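You operate a simulated robot arm through the tools that you are given. There is no shell and no other tool.

Carry out the task below with a simulated robot arm. There is one attempt and no reset: what you move stays moved.

TASK
Shim the bed motor's foot with the shim that matches the gap gauge.
Fine: free the two black latches first, lock both after.

The check looks at the end state, three seconds after you hand in, the way a careful person would. Anything else that was tipped, shoved, dropped, spilled or broken makes it a failure.

THE ROBOT
A 7-joint arm with a fingered hand, fixed in place. Base frame: the origin is on the floor under the middle of its stand, x ahead of it, y to its left, z up. Units: m, degrees, N and s.
With the tool pointing down near the work surface it reaches from about 0.26 to 0.68 m from the base axis. Its first joint turns from -166.0 to 166.0 degrees. Payload 4 kg.
Tool frame: the origin (TCP) lies between the finger pads and is the grasp point; the fingertips stand 0.026 m ahead of it; z points along the fingers, y is the line along which they close. The gripper opens to 0.156 m; its body begins 0.073 m behind the TCP. The gripper is a hand of 4 fingers: y runs from the thumb to the fingers, the wrist lies at [0, 0, -0.239] in the tool frame, and closing takes about 1.5 s.
Orientation is that of the tool frame in the base frame, as a unit quaternion [x, y, z, w]. With the fingers straight down and closing along the base's y, the tool's x points along the base's -x, its y along +y and its z along -z.

THE INTERFACE
- The arm moves only by the tool servo_tool. Its arguments are lists of equal length, an entry for each row: "dp": the shift along the base's x, y, z in units of 200 mm (1.0 is 200 mm), a list of three; "angular": the turn, a rotation vector about the base's x, y, z in units of 90 degrees (1.0 is 90 degrees), a list of three; "hand": the closure in counts, from 0 (fully open) to 255 (shut). In form: {"dp": [[dx, dy, dz], ...], "angular": [[wx, wy, wz], ...], "hand": [hand, ...]}. A call has 1 to 20 rows; each row is the pose to reach, as a shift and turn from the pose commanded when the call began. A call with a number of a shift or a turn outside -1 to 1 is refused whole. A row lasts 0.2 s, in which the tool goes at most 0.05 m and 8.6 degrees; a call with a longer step from one row to the next is refused whole, and so is a gripper value outside its range. Where a pose cannot be reached the arm comes as near as it can. A force on the tool above 40 N (or 10 N above the force at the start of the call, whichever is more), or a blocked arm, ends the call early, and 0.2 s more pass. The fingers move at their own pace (about 0.072 m/s each) and stop on an object; they squeeze with about 32 N. The grip force told is the motor's: it shows also when the fingers shut on nothing. Time passes only in rows, and 0.2 s behind the last, so rows that repeat a pose let the fingers close. The reply holds the time, the measured pose of the TCP, the force on the tool along the base axes, the opening and the grip force, in the units named above and with some noise, with the torque about the TCP (base axes, N m) and any sound that the robot's microphone picked up.
- Cameras (640 x 400 px; columns grow to the right, rows downward): "scene" is fixed at [0.2209, 0.5006, 1.5917]; the picture's right is [-0.96, -0.28, 0.00], its down [-0.13, 0.46, -0.88] and it looks along [0.24, -0.84, -0.48] (base axes); focal length 350 px, centre (320, 200). "wrist" rides on the gripper at [0.058, -0.058, -0.091] in the tool frame; the picture's right is [0.71, 0.71, 0.00], its down [-0.53, 0.53, -0.67] and it looks along [-0.47, 0.47, 0.74] (tool axes); focal length 265 px, centre (320, 200). There is no depth. A picture from a camera that has moved, and an enlarged one, comes with that camera's place and axes in the base frame and with its lens.
- get_image(camera): a new picture of that camera. No time passes.
- set_grasp(shape): the hand has 4 fingers and takes this shape, open, in about a second: jaw (thumb against the fingers, like two jaws); tri (thumb and two fingers); tip (a fingertip pinch); poke (one finger out to press); point (the index stretched); flat (the hand flat); cup (the hand cupped); fist (a fist). The gripper value then closes the fingers along that shape, each until it touches; the sizes above hold for jaw. It gives what a move gives, with no picture.
- zoom(camera, box): a new picture of the part [left, top, right, bottom] of that camera's present view, enlarged. No time passes.
- finish_job(): hands the job in; it is judged then, once.

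Places have to be worked out from the pictures, the camera data and where the tool is seen. Open the gripper and draw the arm clear of the work before you hand the job in, unless the task says otherwise.

The tools are called after "Emit:" by a JSON object that holds its "fn" and its "kwargs". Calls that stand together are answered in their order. servo_tool: Moves the arm, as the interface text tells. Its arguments: {"type":"object","properties":{"dp":{"type":"array"},"angular":{"type":"array"},"hand":{"type":"array"}},"required":["dp","angular","hand"]} The other tools are called the same way: set_grasp (shape) gives the hand a shape; get_image (camera) takes a picture; zoom (camera, box) takes an enlarged picture of a part of a camera's view; finish_job () hands the job in.

At the start:

```text
time_s: 0.0
tcp_pos: [0.3571, -0.3092, 1.1129]
tool_rot: [0.0, 1.0, 0.0, 0.0]
contact_force: [0.4, 0.7, -0.4]
ft_torque: [0.02, 0.01, 0.0]
gripper_width: 0.1562
grasp_force: 0.0
shape: jaw
```

scene: 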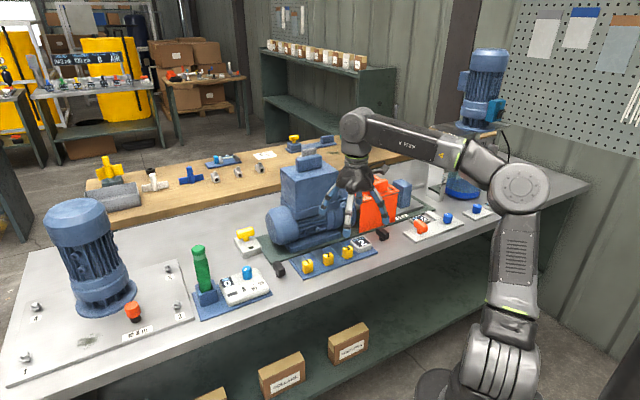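
wrist: 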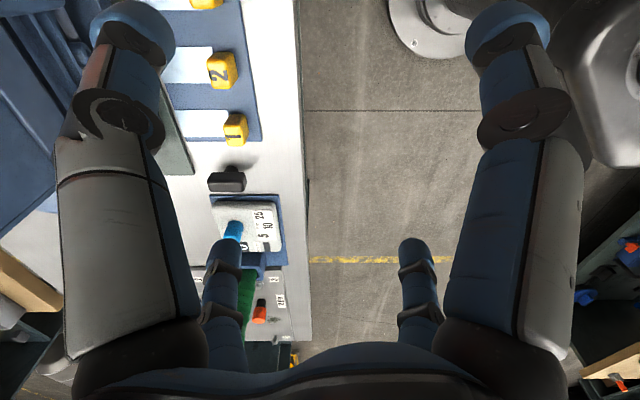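

I begin by looking closely at the bench through the scene camera, to find the bed motor, its latches, the shims and the gap gauge.

Emit:
{"fn": "zoom", "kwargs": {"camera": "scene", "box": [230, 140, 430, 290]}}

Emit:
{"fn": "zoom", "kwargs": {"camera": "scene", "box": [0, 180, 290, 390]}}

Emit:
{"fn": "zoom", "kwargs": {"camera": "scene", "box": [390, 150, 530, 260]}}

Emit:
{"fn": "get_image", "kwargs": {"camera": "wrist"}}

```text
2.67 times, centred on (330, 215) of scene
camera zoom: at [0.2209, 0.5006, 1.5917], right [-0.96, -0.28, 0.0], down [-0.13, 0.46, -0.88], along [0.24, -0.84, -0.48], focal length 934 px, centre (293, 160)
```

zoom: 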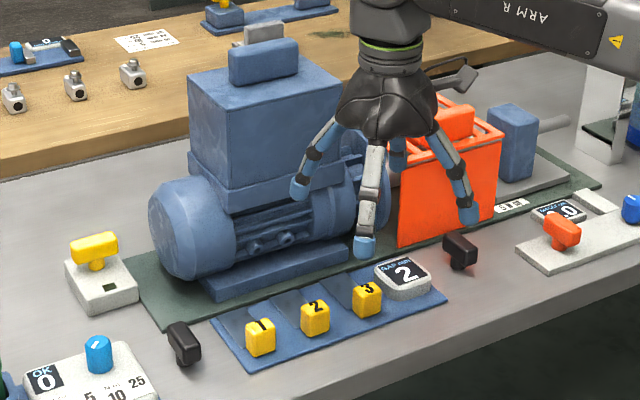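

```text
1.90 times, centred on (145, 285) of scene
camera zoom: at [0.2209, 0.5006, 1.5917], right [-0.96, -0.28, 0.0], down [-0.13, 0.46, -0.88], along [0.24, -0.84, -0.48], focal length 667 px, centre (653, 38)
```

zoom: 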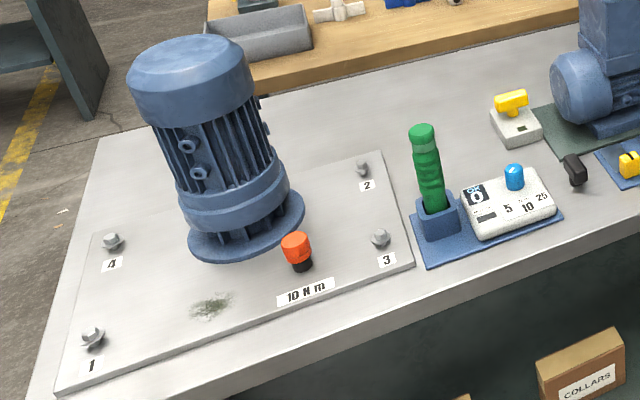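

```text
3.64 times, centred on (460, 205) of scene
camera zoom: at [0.2209, 0.5006, 1.5917], right [-0.96, -0.28, 0.0], down [-0.13, 0.46, -0.88], along [0.24, -0.84, -0.48], focal length 1273 px, centre (-189, 182)
```

zoom: 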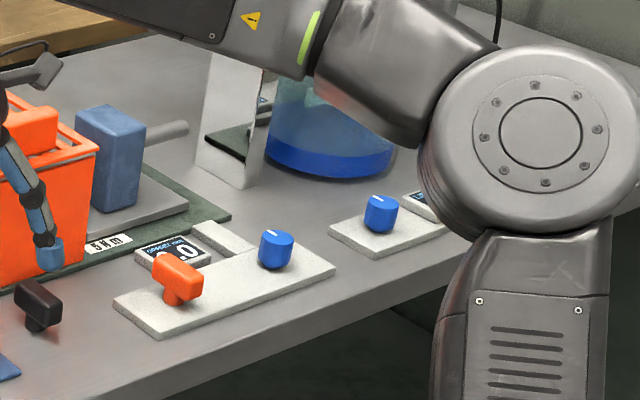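

```text
taken
camera wrist: at [0.2991, -0.3671, 1.204], right [-0.71, 0.71, 0.0], down [0.53, 0.53, 0.67], along [0.47, 0.47, -0.74], focal length 265 px, centre (320, 200)
```

wrist: 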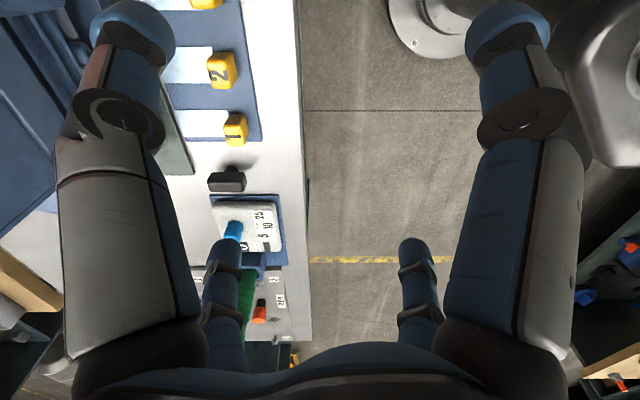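

Next I take close zooms on the shim tray, gap gauge, latches and motor foot.

Emit:
{"fn": "zoom", "kwargs": {"camera": "scene", "box": [285, 225, 385, 287]}}

Emit:
{"fn": "zoom", "kwargs": {"camera": "scene", "box": [230, 215, 310, 285]}}

Emit:
{"fn": "zoom", "kwargs": {"camera": "scene", "box": [340, 190, 420, 250]}}

Emit:
{"fn": "zoom", "kwargs": {"camera": "scene", "box": [260, 140, 360, 250]}}

Emit:
{"fn": "zoom", "kwargs": {"camera": "wrist", "box": [160, 0, 310, 200]}}

```text
6.40 times, centred on (335, 256) of scene
camera zoom: at [0.2209, 0.5006, 1.5917], right [-0.96, -0.28, 0.0], down [-0.13, 0.46, -0.88], along [0.24, -0.84, -0.48], focal length 2241 px, centre (224, -158)
```

zoom: 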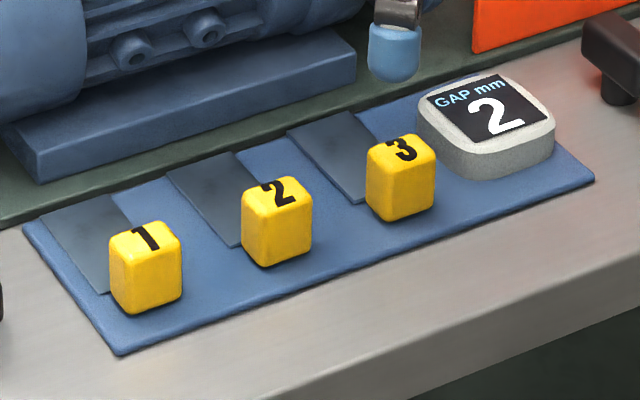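

```text
5.71 times, centred on (270, 250) of scene
camera zoom: at [0.2209, 0.5006, 1.5917], right [-0.96, -0.28, 0.0], down [-0.13, 0.46, -0.88], along [0.24, -0.84, -0.48], focal length 2001 px, centre (606, -86)
```

zoom: 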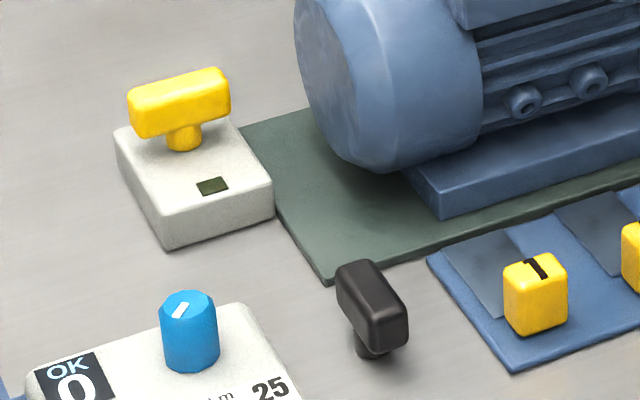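

```text
6.67 times, centred on (380, 220) of scene
camera zoom: at [0.2209, 0.5006, 1.5917], right [-0.96, -0.28, 0.0], down [-0.13, 0.46, -0.88], along [0.24, -0.84, -0.48], focal length 2334 px, centre (-80, 67)
```

zoom: 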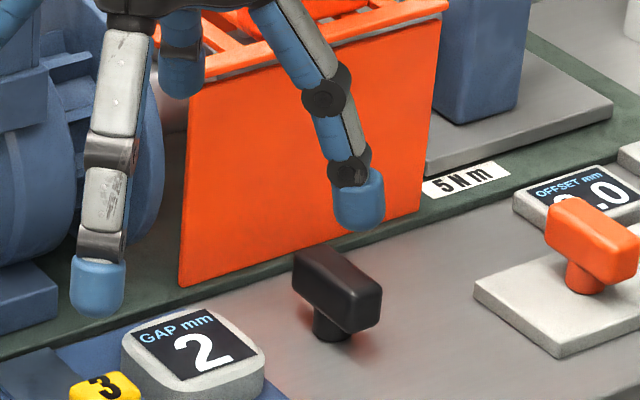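

```text
3.64 times, centred on (310, 195) of scene
camera zoom: at [0.2209, 0.5006, 1.5917], right [-0.96, -0.28, 0.0], down [-0.13, 0.46, -0.88], along [0.24, -0.84, -0.48], focal length 1273 px, centre (356, 218)
```

zoom: 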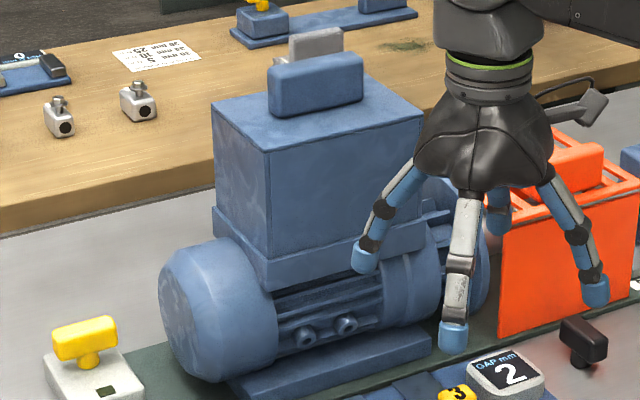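

```text
2.00 times, centred on (235, 100) of wrist
camera zoom: at [0.2991, -0.3671, 1.204], right [-0.71, 0.71, 0.0], down [0.53, 0.53, 0.67], along [0.47, 0.47, -0.74], focal length 531 px, centre (490, 400)
```

zoom: 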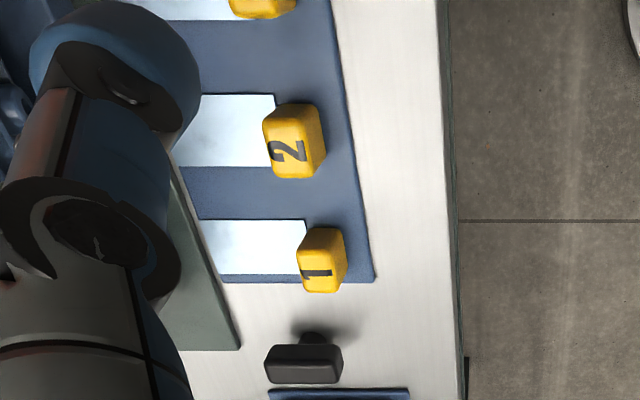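

From triangulation the bench runs at 45° (edge along (0.71,0.71)). The latches are near (0.578,-0.290) and (0.290,-0.576), the tab of shim 2 is near (0.445,-0.39), and the bench top is at z≈0.85. I'll yaw the hand -90° in place so the wrist camera faces the motor foot.

Emit:
{"fn": "servo_tool", "kwargs": {"dp": [[0, 0, 0], [0, 0, 0], [0, 0, 0], [0, 0, 0], [0, 0, 0], [0, 0, 0], [0, 0, 0], [0, 0, 0], [0, 0, 0], [0, 0, 0], [0, 0, 0], [0, 0, 0]], "angular": [[0, 0, -0.0833], [0, 0, -0.1667], [0, 0, -0.25], [0, 0, -0.3333], [0, 0, -0.4167], [0, 0, -0.5], [0, 0, -0.5833], [0, 0, -0.6667], [0, 0, -0.75], [0, 0, -0.8333], [0, 0, -0.9167], [0, 0, -1.0]], "hand": [0, 0, 0, 0, 0, 0, 0, 0, 0, 0, 0, 0]}}

Emit:
{"fn": "get_image", "kwargs": {"camera": "wrist"}}

Emit:
{"fn": "get_image", "kwargs": {"camera": "scene"}}

```text
time_s: 2.6
tcp_pos: [0.3585, -0.3093, 1.1119]
tool_rot: [0.708, 0.706, 0.0, 0.0]
contact_force: [-0.1, 0.0, 0.2]
ft_torque: [0.01, 0.01, -0.01]
gripper_width: 0.156
grasp_force: 0.0
shape: jaw
```

```text
taken
camera wrist: at [0.2993, -0.2507, 1.204], right [0.71, 0.71, 0.0], down [0.53, -0.53, 0.67], along [0.47, -0.47, -0.74], focal length 265 px, centre (320, 200)
```

wrist: 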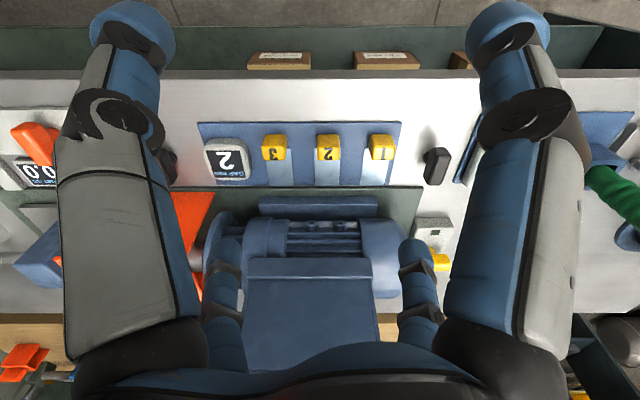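

```text
taken
```

scene: 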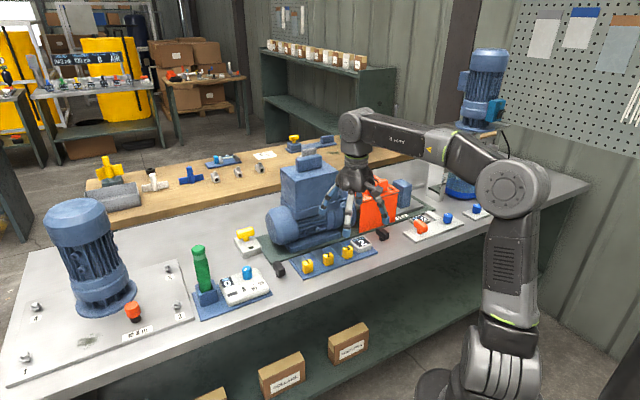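

Now the wrist camera faces the motor. I zoom on the foot, tray and latches.

Emit:
{"fn": "zoom", "kwargs": {"camera": "wrist", "box": [190, 110, 460, 270]}}

Emit:
{"fn": "zoom", "kwargs": {"camera": "wrist", "box": [240, 120, 400, 220]}}

Emit:
{"fn": "zoom", "kwargs": {"camera": "wrist", "box": [380, 130, 480, 200]}}

Emit:
{"fn": "zoom", "kwargs": {"camera": "wrist", "box": [130, 120, 250, 200]}}

```text
2.37 times, centred on (325, 190) of wrist
camera zoom: at [0.2993, -0.2507, 1.204], right [0.71, 0.71, 0.0], down [0.53, -0.53, 0.67], along [0.47, -0.47, -0.74], focal length 629 px, centre (308, 224)
```

zoom: 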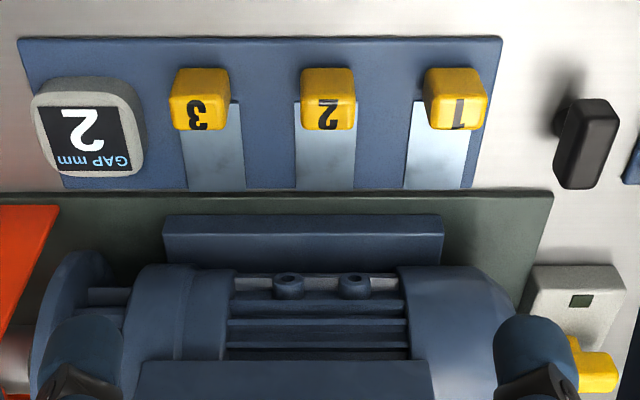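

```text
4.00 times, centred on (320, 170) of wrist
camera zoom: at [0.2993, -0.2507, 1.204], right [0.71, 0.71, 0.0], down [0.53, -0.53, 0.67], along [0.47, -0.47, -0.74], focal length 1062 px, centre (320, 320)
```

zoom: 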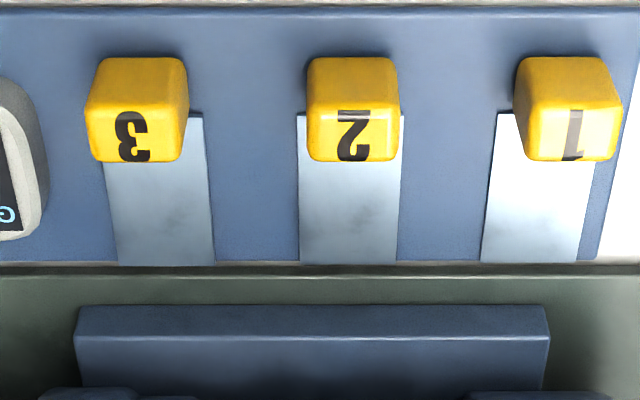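

```text
5.71 times, centred on (430, 165) of wrist
camera zoom: at [0.2993, -0.2507, 1.204], right [0.71, 0.71, 0.0], down [0.53, -0.53, 0.67], along [0.47, -0.47, -0.74], focal length 1517 px, centre (-309, 400)
```

zoom: 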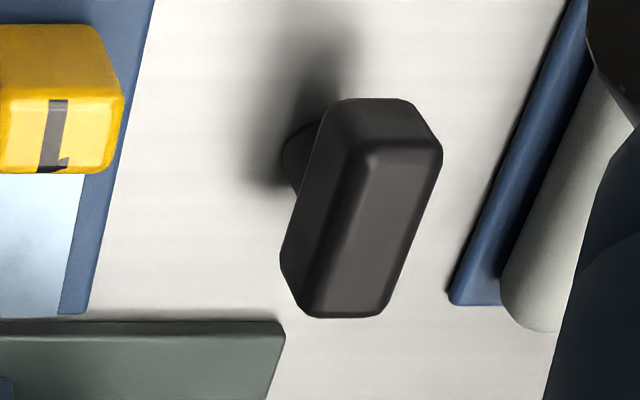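

```text
5.00 times, centred on (190, 160) of wrist
camera zoom: at [0.2993, -0.2507, 1.204], right [0.71, 0.71, 0.0], down [0.53, -0.53, 0.67], along [0.47, -0.47, -0.74], focal length 1327 px, centre (970, 400)
```

zoom: 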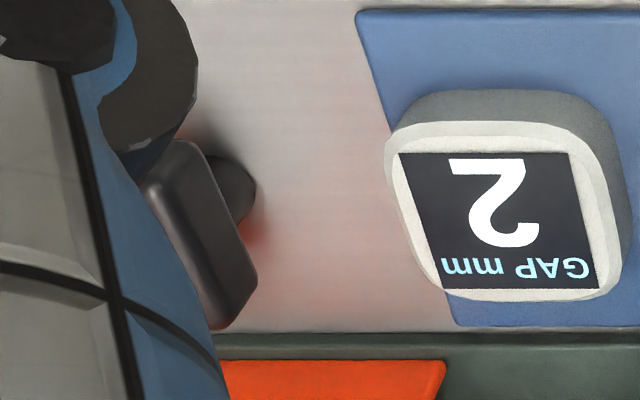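

The hand looks like a radial four-finger claw in the wrist view, so before touching anything I'll test up here, in free air, how the shape closes. I go to a half closure first.

Emit:
{"fn": "servo_tool", "kwargs": {"dp": [[0, 0, 0], [0, 0, 0], [0, 0, 0], [0, 0, 0], [0, 0, 0], [0, 0, 0]], "angular": [[0, 0, 0], [0, 0, 0], [0, 0, 0], [0, 0, 0], [0, 0, 0], [0, 0, 0]], "hand": [140, 140, 140, 140, 140, 140]}}

Emit:
{"fn": "get_image", "kwargs": {"camera": "wrist"}}

Emit:
{"fn": "zoom", "kwargs": {"camera": "scene", "box": [300, 150, 420, 260]}}

```text
time_s: 4.0
tcp_pos: [0.358, -0.3079, 1.1125]
tool_rot: [0.708, 0.707, 0.0, 0.0]
contact_force: [-0.7, -0.5, -0.8]
ft_torque: [0.01, 0.01, 0.05]
gripper_width: 0.0711
grasp_force: 0.1
shape: jaw
```

```text
taken
camera wrist: at [0.2991, -0.2508, 1.204], right [0.71, 0.71, 0.0], down [0.53, -0.53, 0.67], along [0.47, -0.47, -0.74], focal length 265 px, centre (320, 200)
```

wrist: 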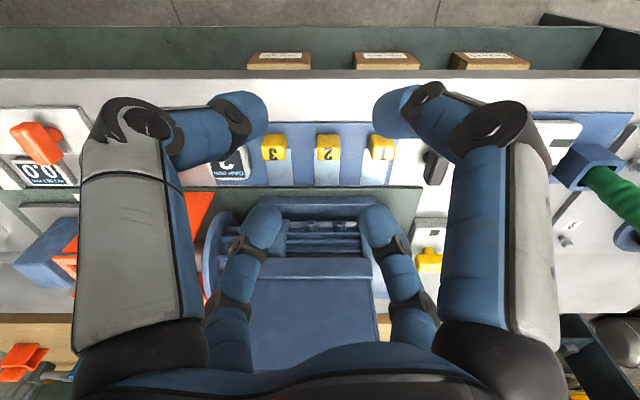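

```text
3.64 times, centred on (360, 205) of scene
camera zoom: at [0.2209, 0.5006, 1.5917], right [-0.96, -0.28, 0.0], down [-0.13, 0.46, -0.88], along [0.24, -0.84, -0.48], focal length 1273 px, centre (174, 182)
```

zoom: 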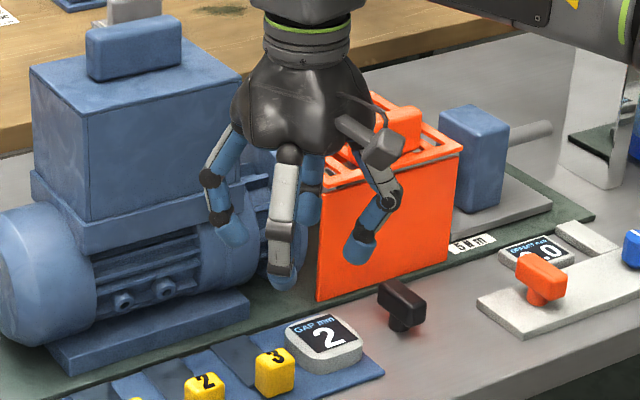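

All four fingers close radially in this shape. I check the fingertip-pinch shape here in the air for tighter spaces.

Emit:
{"fn": "set_grasp", "kwargs": {"shape": "tip"}}

Emit:
{"fn": "get_image", "kwargs": {"camera": "wrist"}}

Emit:
{"fn": "zoom", "kwargs": {"camera": "scene", "box": [300, 150, 420, 260]}}

```text
time_s: 4.9
tcp_pos: [0.3576, -0.3094, 1.1122]
tool_rot: [0.707, 0.707, 0.0, 0.0]
contact_force: [0.1, 0.2, 1.5]
ft_torque: [-0.02, 0.03, -0.01]
gripper_width: 0.1561
grasp_force: 0.0
shape: tip
```

```text
taken
camera wrist: at [0.2991, -0.2508, 1.204], right [0.71, 0.71, 0.0], down [0.53, -0.53, 0.67], along [0.47, -0.47, -0.74], focal length 265 px, centre (320, 200)
```

wrist: 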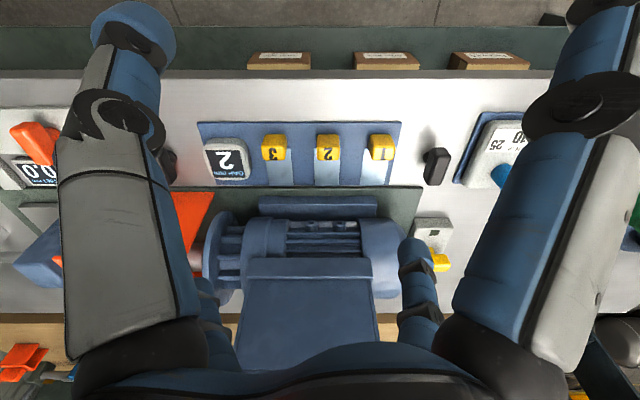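

```text
3.64 times, centred on (360, 205) of scene
camera zoom: at [0.2209, 0.5006, 1.5917], right [-0.96, -0.28, 0.0], down [-0.13, 0.46, -0.88], along [0.24, -0.84, -0.48], focal length 1273 px, centre (174, 182)
```

zoom: 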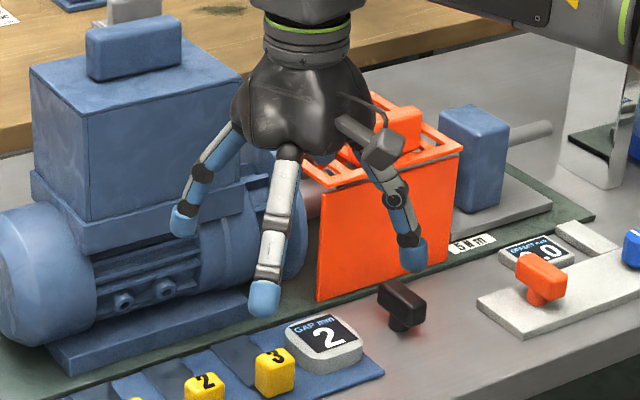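

In tip shape the thumb and opposing finger pinch while the other two splay. I close it partly to see where the splayed ones go.

Emit:
{"fn": "servo_tool", "kwargs": {"dp": [[0, 0, 0], [0, 0, 0], [0, 0, 0], [0, 0, 0], [0, 0, 0], [0, 0, 0], [0, 0, 0]], "angular": [[0, 0, 0], [0, 0, 0], [0, 0, 0], [0, 0, 0], [0, 0, 0], [0, 0, 0], [0, 0, 0]], "hand": [170, 170, 170, 170, 170, 170, 170]}}

Emit:
{"fn": "get_image", "kwargs": {"camera": "wrist"}}

Emit:
{"fn": "zoom", "kwargs": {"camera": "scene", "box": [300, 150, 420, 260]}}

```text
time_s: 6.5
tcp_pos: [0.3571, -0.3103, 1.1121]
tool_rot: [0.707, 0.707, -0.001, -0.001]
contact_force: [0.0, -0.6, 0.2]
ft_torque: [0.0, 0.01, -0.01]
gripper_width: 0.0523
grasp_force: 0.1
shape: tip
```

```text
taken
camera wrist: at [0.2991, -0.2508, 1.204], right [0.71, 0.71, 0.0], down [0.53, -0.53, 0.67], along [0.47, -0.47, -0.74], focal length 265 px, centre (320, 200)
```

wrist: 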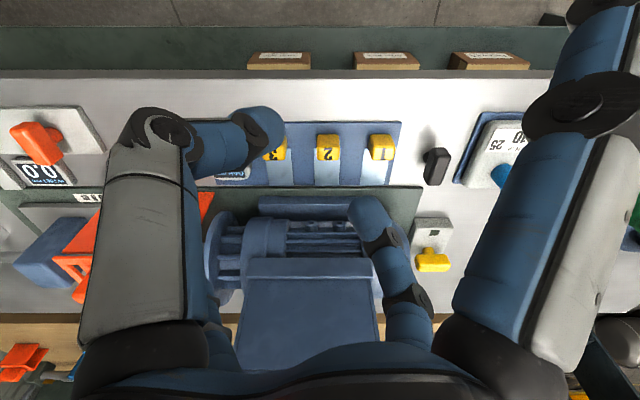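

```text
3.64 times, centred on (360, 205) of scene
camera zoom: at [0.2209, 0.5006, 1.5917], right [-0.96, -0.28, 0.0], down [-0.13, 0.46, -0.88], along [0.24, -0.84, -0.48], focal length 1273 px, centre (174, 182)
```

zoom: 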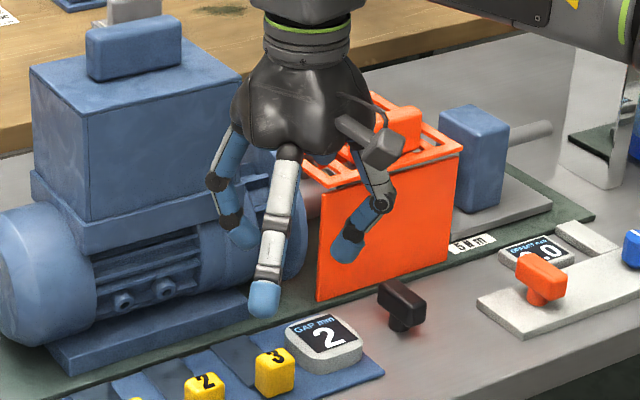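

The splayed fingers would foul the neighbours, so jaw (four fingers radial) looks better for the latches. I switch back to jaw and move to view latch 1 from closer, staying above everything.

Emit:
{"fn": "set_grasp", "kwargs": {"shape": "jaw"}}

Emit:
{"fn": "servo_tool", "kwargs": {"dp": [[0.1, 0.04, -0.05], [0.2, 0.08, -0.1], [0.32, 0.12, -0.16], [0.44, 0.16, -0.23], [0.56, 0.2, -0.3], [0.67, 0.24, -0.36], [0.77, 0.28, -0.41], [0.866, 0.314, -0.46], [0.866, 0.314, -0.46]], "angular": [[0, 0, 0], [0, 0, 0], [0, 0, 0], [0, 0, 0], [0, 0, 0], [0, 0, 0], [0, 0, 0], [0, 0, 0], [0, 0, 0]], "hand": [60, 60, 60, 60, 60, 60, 60, 60, 60]}}

Emit:
{"fn": "get_image", "kwargs": {"camera": "wrist"}}

Emit:
{"fn": "get_image", "kwargs": {"camera": "scene"}}

```text
time_s: 7.4
tcp_pos: [0.3584, -0.3092, 1.112]
tool_rot: [0.707, 0.707, 0.0, 0.0]
contact_force: [0.4, 0.1, 0.5]
ft_torque: [0.02, 0.0, 0.05]
gripper_width: 0.1561
grasp_force: 0.0
shape: jaw
```

```text
time_s: 9.4
tcp_pos: [0.5317, -0.2489, 1.0201]
tool_rot: [0.707, 0.707, -0.001, 0.001]
contact_force: [-0.5, -0.6, -0.8]
ft_torque: [-0.01, 0.03, 0.02]
gripper_width: 0.1195
grasp_force: 0.0
shape: jaw
```

```text
taken
camera wrist: at [0.4734, -0.1896, 1.1118], right [0.71, 0.71, 0.0], down [0.53, -0.53, 0.67], along [0.47, -0.47, -0.74], focal length 265 px, centre (320, 200)
```

wrist: 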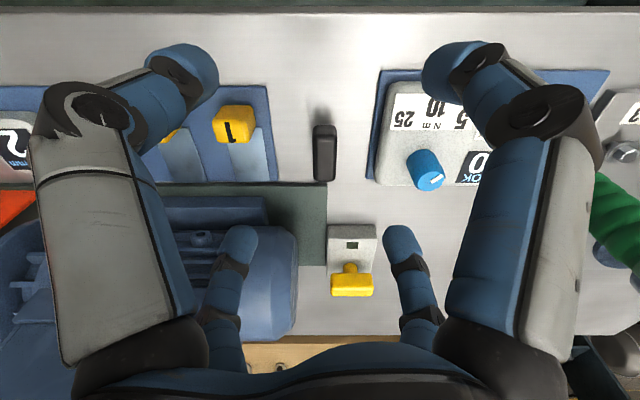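

```text
taken
```

scene: 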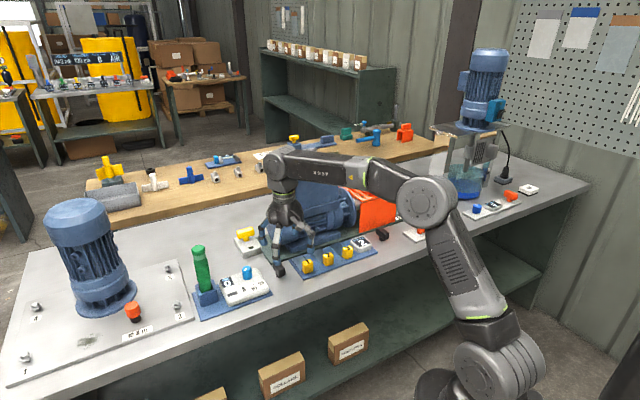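

Latch 1 is now nearly straight ahead in the wrist view; I zoom on it and its surroundings.

Emit:
{"fn": "zoom", "kwargs": {"camera": "wrist", "box": [280, 80, 400, 200]}}

Emit:
{"fn": "zoom", "kwargs": {"camera": "wrist", "box": [300, 60, 500, 300]}}

Emit:
{"fn": "zoom", "kwargs": {"camera": "wrist", "box": [140, 80, 340, 240]}}

```text
3.33 times, centred on (340, 140) of wrist
camera zoom: at [0.4734, -0.1896, 1.1118], right [0.71, 0.71, 0.0], down [0.53, -0.53, 0.67], along [0.47, -0.47, -0.74], focal length 885 px, centre (253, 400)
```

zoom: 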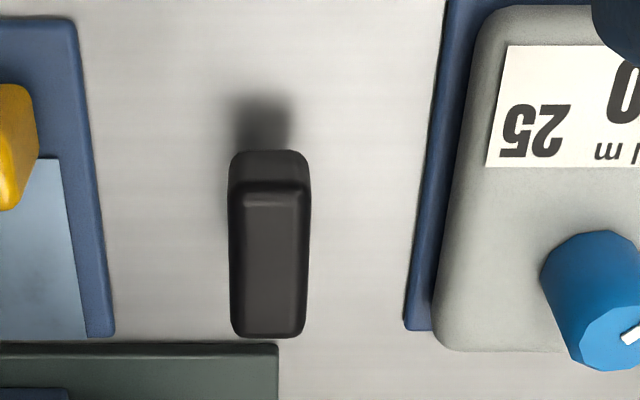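

```text
1.67 times, centred on (400, 180) of wrist
camera zoom: at [0.4734, -0.1896, 1.1118], right [0.71, 0.71, 0.0], down [0.53, -0.53, 0.67], along [0.47, -0.47, -0.74], focal length 442 px, centre (187, 233)
```

zoom: 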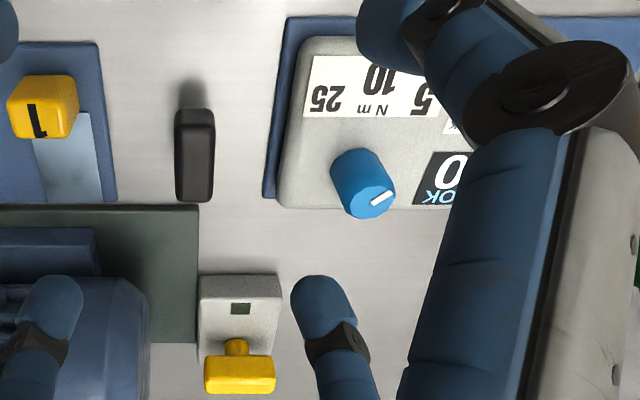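

```text
2.50 times, centred on (240, 160) of wrist
camera zoom: at [0.4734, -0.1896, 1.1118], right [0.71, 0.71, 0.0], down [0.53, -0.53, 0.67], along [0.47, -0.47, -0.74], focal length 664 px, centre (520, 300)
```

zoom: 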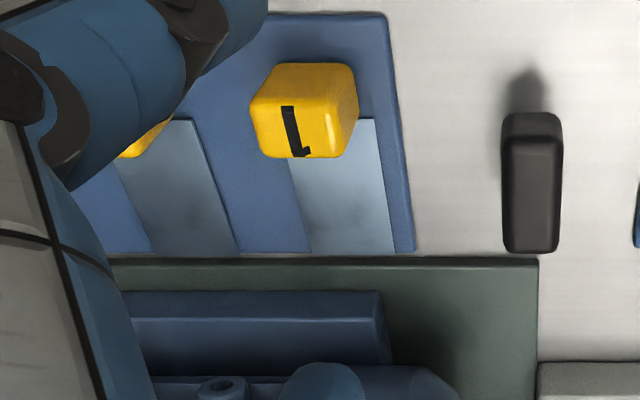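

Latch 1's bar is centred near (0.580,-0.289), about 49×22 mm with its top at z≈0.89, and it points toward the motor. I move above it with the hand yawed -45° more (closing axes along and across the bar) and the fingers part-closed, then check alignment.

Emit:
{"fn": "servo_tool", "kwargs": {"dp": [[0.04, -0.03, 0], [0.08, -0.07, -0.03], [0.12, -0.1, -0.08], [0.16, -0.135, -0.14], [0.2, -0.17, -0.2], [0.243, -0.2025, -0.25], [0.243, -0.2025, -0.25]], "angular": [[0, 0, -0.0833], [0, 0, -0.1667], [0, 0, -0.25], [0, 0, -0.3333], [0, 0, -0.4167], [0, 0, -0.5], [0, 0, -0.5]], "hand": [140, 145, 145, 145, 145, 145, 145]}}

Emit:
{"fn": "get_image", "kwargs": {"camera": "wrist"}}

Emit:
{"fn": "zoom", "kwargs": {"camera": "scene", "box": [220, 180, 340, 290]}}

```text
time_s: 11.0
tcp_pos: [0.5206, -0.3733, 1.0586]
tool_rot: [0.859, 0.511, -0.013, -0.01]
contact_force: [-0.2, -0.1, 0.2]
ft_torque: [0.0, 0.0, 0.0]
gripper_width: 0.0672
grasp_force: 0.1
shape: jaw
out of reach, approached as far as the arm can: row 2, 3, 4, 5, 6, 7
```

```text
taken
camera wrist: at [0.5005, -0.2933, 1.1515], right [0.96, 0.28, -0.03], down [0.23, -0.72, 0.66], along [0.16, -0.64, -0.75], focal length 265 px, centre (320, 200)
```

wrist: 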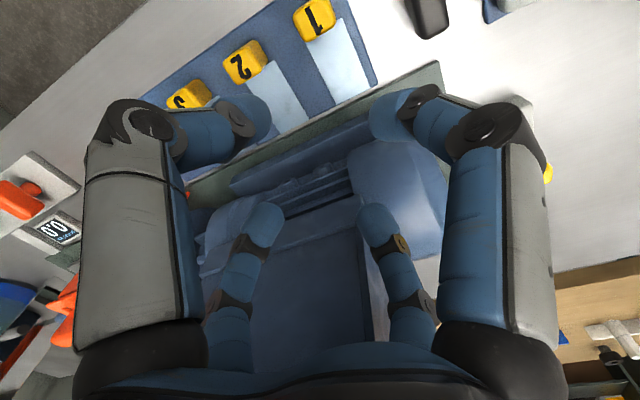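

```text
3.64 times, centred on (280, 235) of scene
camera zoom: at [0.2209, 0.5006, 1.5917], right [-0.96, -0.28, 0.0], down [-0.13, 0.46, -0.88], along [0.24, -0.84, -0.48], focal length 1273 px, centre (466, 73)
```

zoom: 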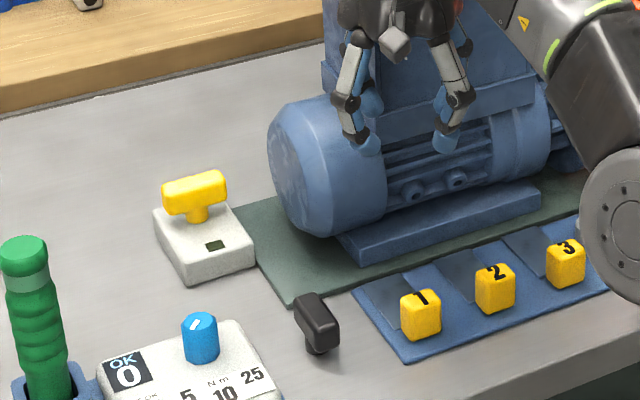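

The yaw limit of the last joint was hit and the arm drifted toward the motor, without contact (forces ~0). I back straight away from the motor while turning the yaw back.

Emit:
{"fn": "servo_tool", "kwargs": {"dp": [[-0.06, 0.06, 0.04], [-0.12, 0.12, 0.08], [-0.18, 0.18, 0.12], [-0.24, 0.24, 0.17], [-0.3, 0.3, 0.21], [-0.35, 0.35, 0.25], [-0.35, 0.35, 0.25]], "angular": [[0, 0, 0.09], [0, 0, 0.18], [0, 0, 0.27], [0, 0, 0.36], [0, 0, 0.44], [0, 0, 0.5], [0, 0, 0.5]], "hand": [145, 145, 145, 145, 145, 145, 145]}}

Emit:
{"fn": "get_image", "kwargs": {"camera": "wrist"}}

Emit:
{"fn": "get_image", "kwargs": {"camera": "scene"}}

```text
time_s: 12.6
tcp_pos: [0.4486, -0.3002, 1.108]
tool_rot: [0.598, 0.801, -0.016, -0.004]
contact_force: [-0.4, 0.2, 0.4]
ft_torque: [0.0, -0.01, 0.0]
gripper_width: 0.0671
grasp_force: 0.0
shape: jaw
out of reach, approached as far as the arm can: row 1
```

```text
taken
camera wrist: at [0.3772, -0.259, 1.2012], right [0.47, 0.88, -0.03], down [0.67, -0.34, 0.66], along [0.57, -0.33, -0.75], focal length 265 px, centre (320, 200)
```

wrist: 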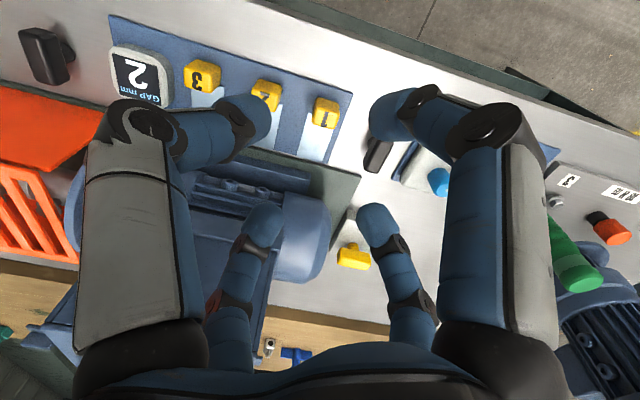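

```text
taken
```

scene: 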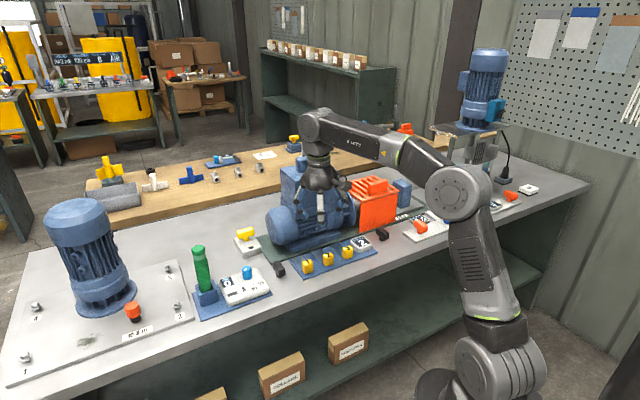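

The arm is back in a clear spot with a slight tilt; the reach limit tells me tool yaw must stay above about 70° (tool x direction) near latch 1. I correct the tilt, set the yaw so the fingers align with the bar (tool x at 135°), and move above latch 1.

Emit:
{"fn": "servo_tool", "kwargs": {"dp": [[0.13, 0.01, -0.02], [0.26, 0.02, -0.08], [0.39, 0.03, -0.18], [0.5, 0.04, -0.3], [0.6, 0.05, -0.42], [0.6585, 0.054, -0.54], [0.6585, 0.054, -0.62], [0.6585, 0.054, -0.69], [0.6585, 0.054, -0.69]], "angular": [[0.0025, -0.002, 0.045], [0.005, -0.004, 0.09], [0.0075, -0.006, 0.14], [0.01, -0.008, 0.19], [0.0125, -0.01, 0.24], [0.015, -0.012, 0.29], [0.0173, -0.0129, 0.3165], [0.0173, -0.0129, 0.3165], [0.0173, -0.0129, 0.3165]], "hand": [145, 145, 145, 145, 145, 145, 145, 145, 145]}}

Emit:
{"fn": "get_image", "kwargs": {"camera": "wrist"}}

Emit:
{"fn": "zoom", "kwargs": {"camera": "scene", "box": [220, 180, 340, 290]}}

```text
time_s: 14.6
tcp_pos: [0.5835, -0.2902, 0.9689]
tool_rot: [0.383, 0.924, -0.001, 0.0]
contact_force: [0.6, 0.3, -0.2]
ft_torque: [0.0, 0.0, 0.03]
gripper_width: 0.0673
grasp_force: 0.1
shape: jaw
```

```text
taken
camera wrist: at [0.4997, -0.2897, 1.0611], right [0.0, 1.0, 0.0], down [0.74, 0.0, 0.67], along [0.67, 0.0, -0.74], focal length 265 px, centre (320, 200)
```

wrist: 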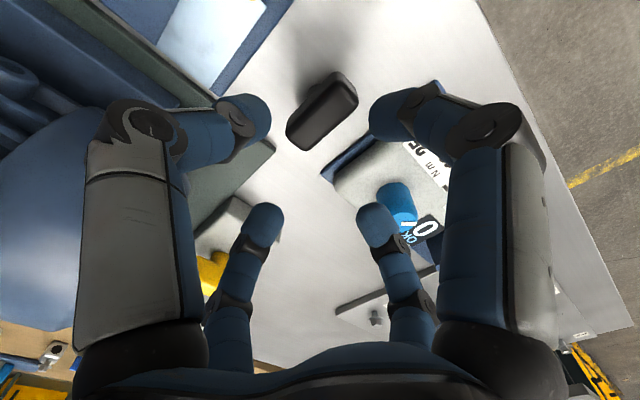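

```text
3.64 times, centred on (280, 235) of scene
camera zoom: at [0.2209, 0.5006, 1.5917], right [-0.96, -0.28, 0.0], down [-0.13, 0.46, -0.88], along [0.24, -0.84, -0.48], focal length 1273 px, centre (466, 73)
```

zoom: 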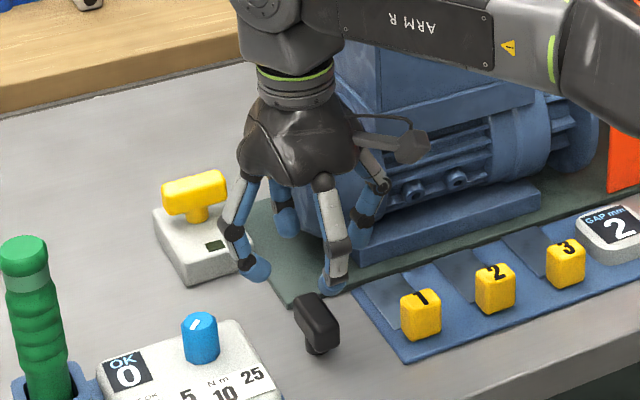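

Well aligned by eye; I zoom on the latch in the wrist view to refine its centre.

Emit:
{"fn": "zoom", "kwargs": {"camera": "wrist", "box": [260, 40, 400, 180]}}

```text
2.86 times, centred on (330, 110) of wrist
camera zoom: at [0.4997, -0.2897, 1.0611], right [0.0, 1.0, 0.0], down [0.74, 0.0, 0.67], along [0.67, 0.0, -0.74], focal length 758 px, centre (291, 457)
```

zoom: 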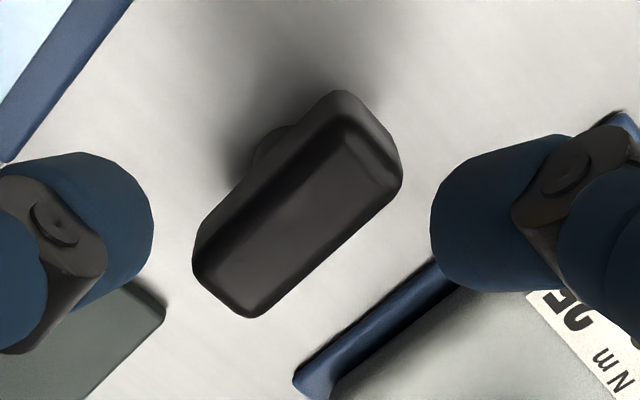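

The bar centre comes out at about (0.579,-0.288). I descend in small steps with the fingers part-open around the bar to TCP z≈0.897.

Emit:
{"fn": "servo_tool", "kwargs": {"dp": [[-0.01, 0.005, -0.06], [-0.02, 0.008, -0.12], [-0.02, 0.008, -0.18], [-0.02, 0.008, -0.23], [-0.02, 0.008, -0.28], [-0.02, 0.008, -0.32], [-0.02, 0.008, -0.36], [-0.02, 0.008, -0.36]], "angular": [[0, 0, 0], [0, 0, 0], [0, 0, 0], [0, 0, 0], [0, 0, 0], [0, 0, 0], [0, 0, 0], [0, 0, 0]], "hand": [145, 145, 145, 145, 145, 145, 145, 145]}}

Emit:
{"fn": "get_image", "kwargs": {"camera": "wrist"}}

Emit:
{"fn": "zoom", "kwargs": {"camera": "scene", "box": [220, 180, 340, 290]}}

```text
time_s: 16.4
tcp_pos: [0.5776, -0.288, 0.8987]
tool_rot: [0.383, 0.924, 0.0, -0.001]
contact_force: [-0.4, 0.1, -0.9]
ft_torque: [0.03, -0.01, 0.0]
gripper_width: 0.0671
grasp_force: 0.0
shape: jaw
```

```text
taken
camera wrist: at [0.4946, -0.2877, 0.9902], right [0.0, 1.0, 0.0], down [0.74, 0.0, 0.67], along [0.67, 0.0, -0.74], focal length 265 px, centre (320, 200)
```

wrist: 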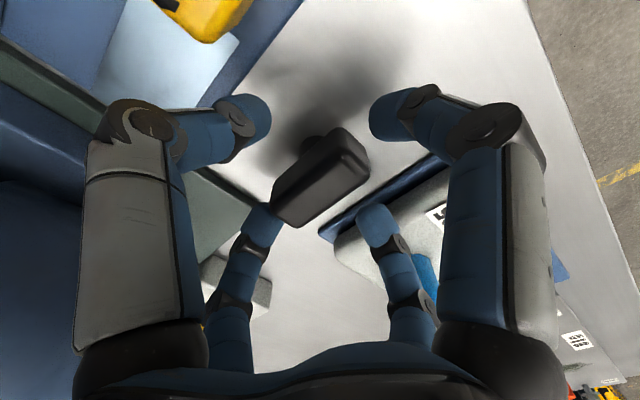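

```text
3.64 times, centred on (280, 235) of scene
camera zoom: at [0.2209, 0.5006, 1.5917], right [-0.96, -0.28, 0.0], down [-0.13, 0.46, -0.88], along [0.24, -0.84, -0.48], focal length 1273 px, centre (466, 73)
```

zoom: 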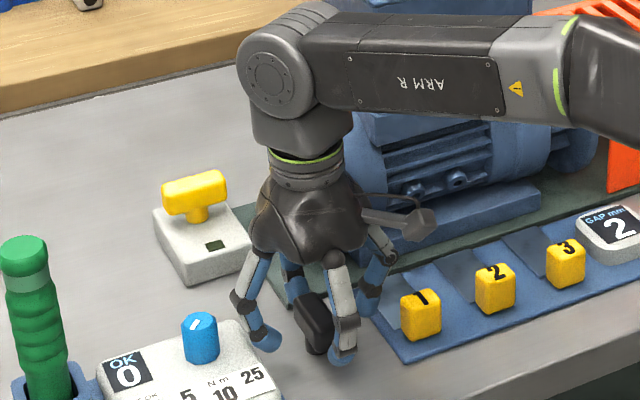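

The bar is between the four fingertips. I zoom to check centring before closing.

Emit:
{"fn": "zoom", "kwargs": {"camera": "wrist", "box": [220, 70, 420, 270]}}

Emit:
{"fn": "zoom", "kwargs": {"camera": "scene", "box": [255, 235, 305, 285]}}

```text
2.00 times, centred on (320, 170) of wrist
camera zoom: at [0.4946, -0.2877, 0.9902], right [0.0, 1.0, 0.0], down [0.74, 0.0, 0.67], along [0.67, 0.0, -0.74], focal length 531 px, centre (320, 260)
```

zoom: 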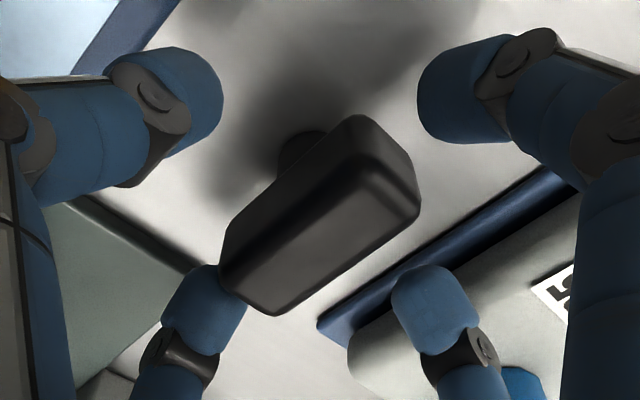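

```text
8.00 times, centred on (280, 260) of scene
camera zoom: at [0.2209, 0.5006, 1.5917], right [-0.96, -0.28, 0.0], down [-0.13, 0.46, -0.88], along [0.24, -0.84, -0.48], focal length 2801 px, centre (640, -280)
```

zoom: 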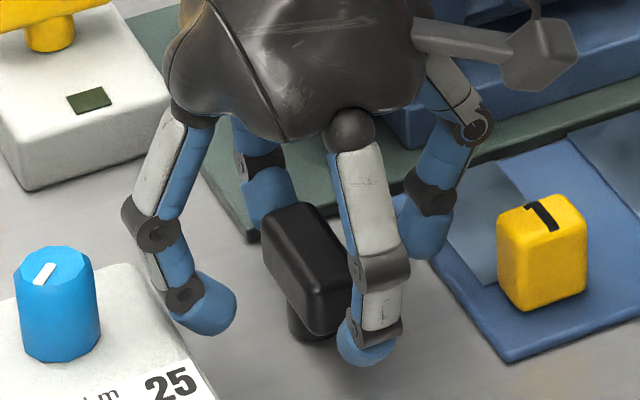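

The bar sits inside all four fingertips. I shift 3 mm toward the motor side, lower 8 mm and close gently onto it.

Emit:
{"fn": "servo_tool", "kwargs": {"dp": [[0.01, -0.007, -0.02], [0.012, -0.008, -0.04], [0.012, -0.008, -0.04]], "angular": [[0, 0, 0], [0, 0, 0], [0, 0, 0]], "hand": [145, 145, 145]}}

Emit:
{"fn": "servo_tool", "kwargs": {"dp": [[0, 0, 0], [0, 0, 0], [0, 0, 0], [0, 0, 0], [0, 0, 0], [0, 0, 0]], "angular": [[0, 0, 0], [0, 0, 0], [0, 0, 0], [0, 0, 0], [0, 0, 0], [0, 0, 0]], "hand": [165, 185, 205, 225, 225, 225]}}

Emit:
{"fn": "get_image", "kwargs": {"camera": "wrist"}}

Emit:
{"fn": "zoom", "kwargs": {"camera": "scene", "box": [255, 235, 305, 285]}}

```text
time_s: 17.2
tcp_pos: [0.5804, -0.2892, 0.8902]
tool_rot: [0.382, 0.924, 0.0, 0.0]
contact_force: [-1.9, -1.5, 4.5]
ft_torque: [0.18, -0.15, -0.02]
gripper_width: 0.0668
grasp_force: 0.0
shape: jaw
```

```text
time_s: 18.6
tcp_pos: [0.5813, -0.2891, 0.8893]
tool_rot: [0.382, 0.924, 0.0, -0.001]
contact_force: [2.4, -0.9, 0.3]
ft_torque: [-0.09, -0.05, 0.02]
gripper_width: 0.0277
grasp_force: 32.2
shape: jaw
```

```text
taken
camera wrist: at [0.4975, -0.2886, 0.9814], right [0.0, 1.0, 0.0], down [0.75, 0.0, 0.67], along [0.67, 0.0, -0.75], focal length 265 px, centre (320, 200)
```

wrist: 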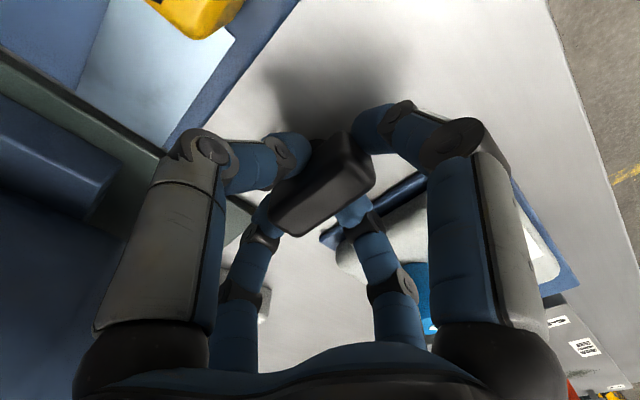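

```text
8.00 times, centred on (280, 260) of scene
camera zoom: at [0.2209, 0.5006, 1.5917], right [-0.96, -0.28, 0.0], down [-0.13, 0.46, -0.88], along [0.24, -0.84, -0.48], focal length 2801 px, centre (640, -280)
```

zoom: 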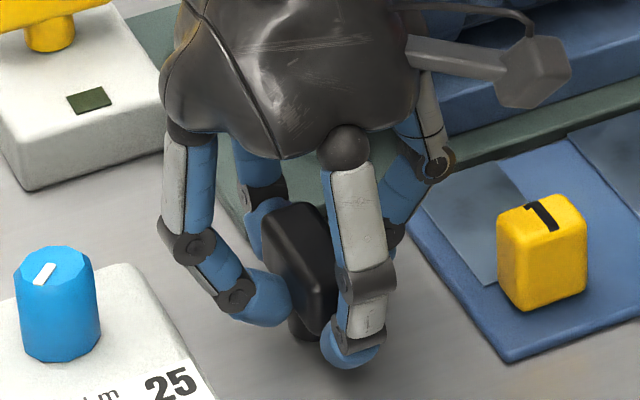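

The bar is gripped (32 N, 27.7 mm). I test a small counter-clockwise turn of 12° and watch the torque.

Emit:
{"fn": "servo_tool", "kwargs": {"dp": [[0, 0, 0], [0, 0, 0], [0, 0, 0], [0, 0, 0]], "angular": [[0, 0, 0.045], [0, 0, 0.09], [0, 0, 0.133], [0, 0, 0.133]], "hand": [225, 225, 225, 225]}}

Emit:
{"fn": "zoom", "kwargs": {"camera": "scene", "box": [255, 235, 305, 285]}}

Emit:
{"fn": "get_image", "kwargs": {"camera": "wrist"}}

```text
time_s: 19.6
tcp_pos: [0.5793, -0.2893, 0.8882]
tool_rot: [0.283, 0.959, 0.0, -0.001]
contact_force: [2.2, -1.3, -5.9]
ft_torque: [-0.07, -0.08, -0.03]
gripper_width: 0.0278
grasp_force: 31.3
shape: jaw
```

```text
8.00 times, centred on (280, 260) of scene
camera zoom: at [0.2209, 0.5006, 1.5917], right [-0.96, -0.28, 0.0], down [-0.13, 0.46, -0.88], along [0.24, -0.84, -0.48], focal length 2801 px, centre (640, -280)
```

zoom: 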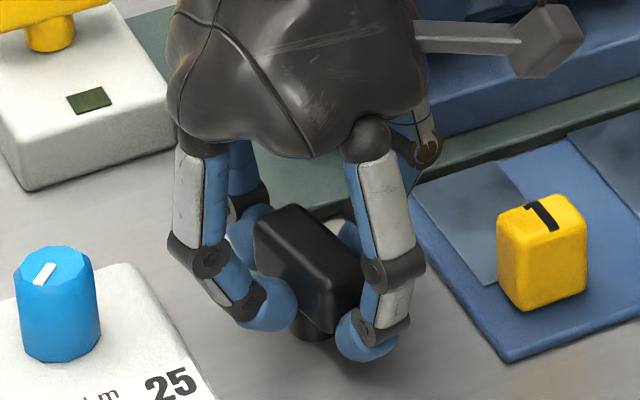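

```text
taken
camera wrist: at [0.4991, -0.3056, 0.9815], right [-0.21, 0.98, 0.0], down [0.73, 0.16, 0.67], along [0.65, 0.14, -0.75], focal length 265 px, centre (320, 200)
```

wrist: 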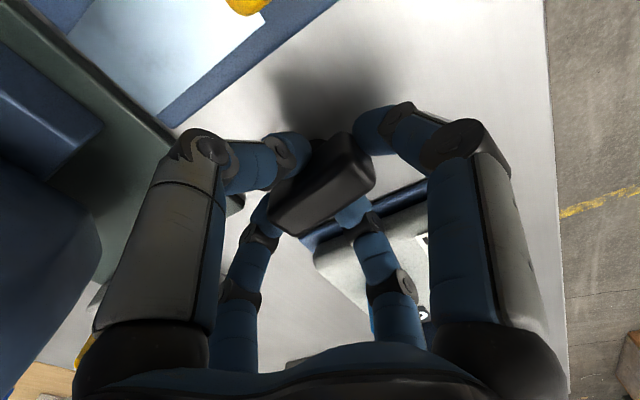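

The bar turns with the hand with almost no torque. I continue counter-clockwise to about 50° in total, watching the camera's clearance to the motor.

Emit:
{"fn": "servo_tool", "kwargs": {"dp": [[0, 0, 0], [0, 0, 0], [0, 0, 0], [0, 0, 0], [0, 0, 0], [0, 0, 0], [0, 0, 0]], "angular": [[0, 0, 0.07], [0, 0, 0.14], [0, 0, 0.21], [0, 0, 0.28], [0, 0, 0.35], [0, 0, 0.42], [0, 0, 0.42]], "hand": [225, 225, 225, 225, 225, 225, 225]}}

Emit:
{"fn": "zoom", "kwargs": {"camera": "scene", "box": [245, 215, 325, 285]}}

Emit:
{"fn": "get_image", "kwargs": {"camera": "wrist"}}

```text
time_s: 21.2
tcp_pos: [0.5789, -0.2899, 0.8889]
tool_rot: [-0.043, 0.999, 0.0, -0.001]
contact_force: [-0.7, 2.9, -8.8]
ft_torque: [0.02, -0.04, -0.02]
gripper_width: 0.0277
grasp_force: 32.0
shape: jaw
```

```text
5.71 times, centred on (285, 250) of scene
camera zoom: at [0.2209, 0.5006, 1.5917], right [-0.96, -0.28, 0.0], down [-0.13, 0.46, -0.88], along [0.24, -0.84, -0.48], focal length 2001 px, centre (520, -86)
```

zoom: 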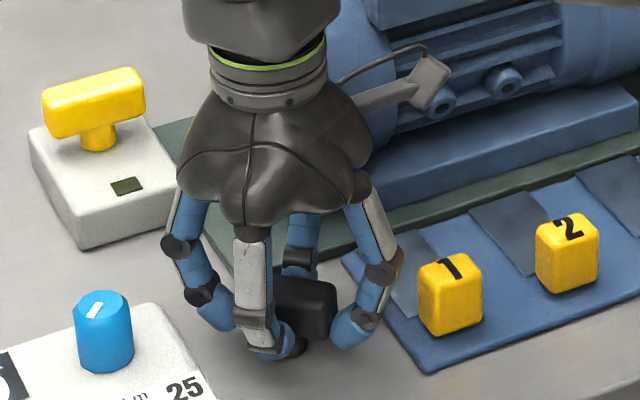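

```text
taken
camera wrist: at [0.5261, -0.3515, 0.9816], right [-0.76, 0.64, 0.0], down [0.48, 0.57, 0.67], along [0.43, 0.51, -0.74], focal length 265 px, centre (320, 200)
```

wrist: 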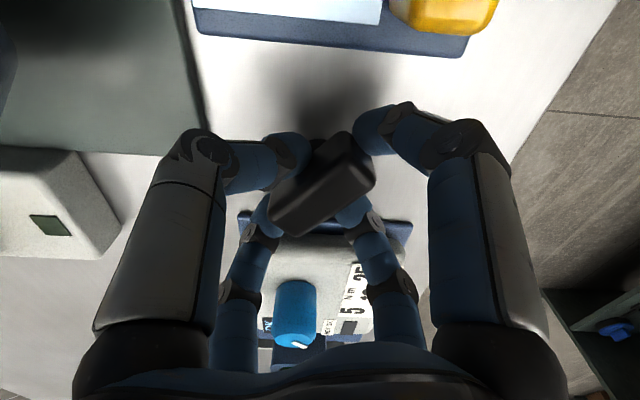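

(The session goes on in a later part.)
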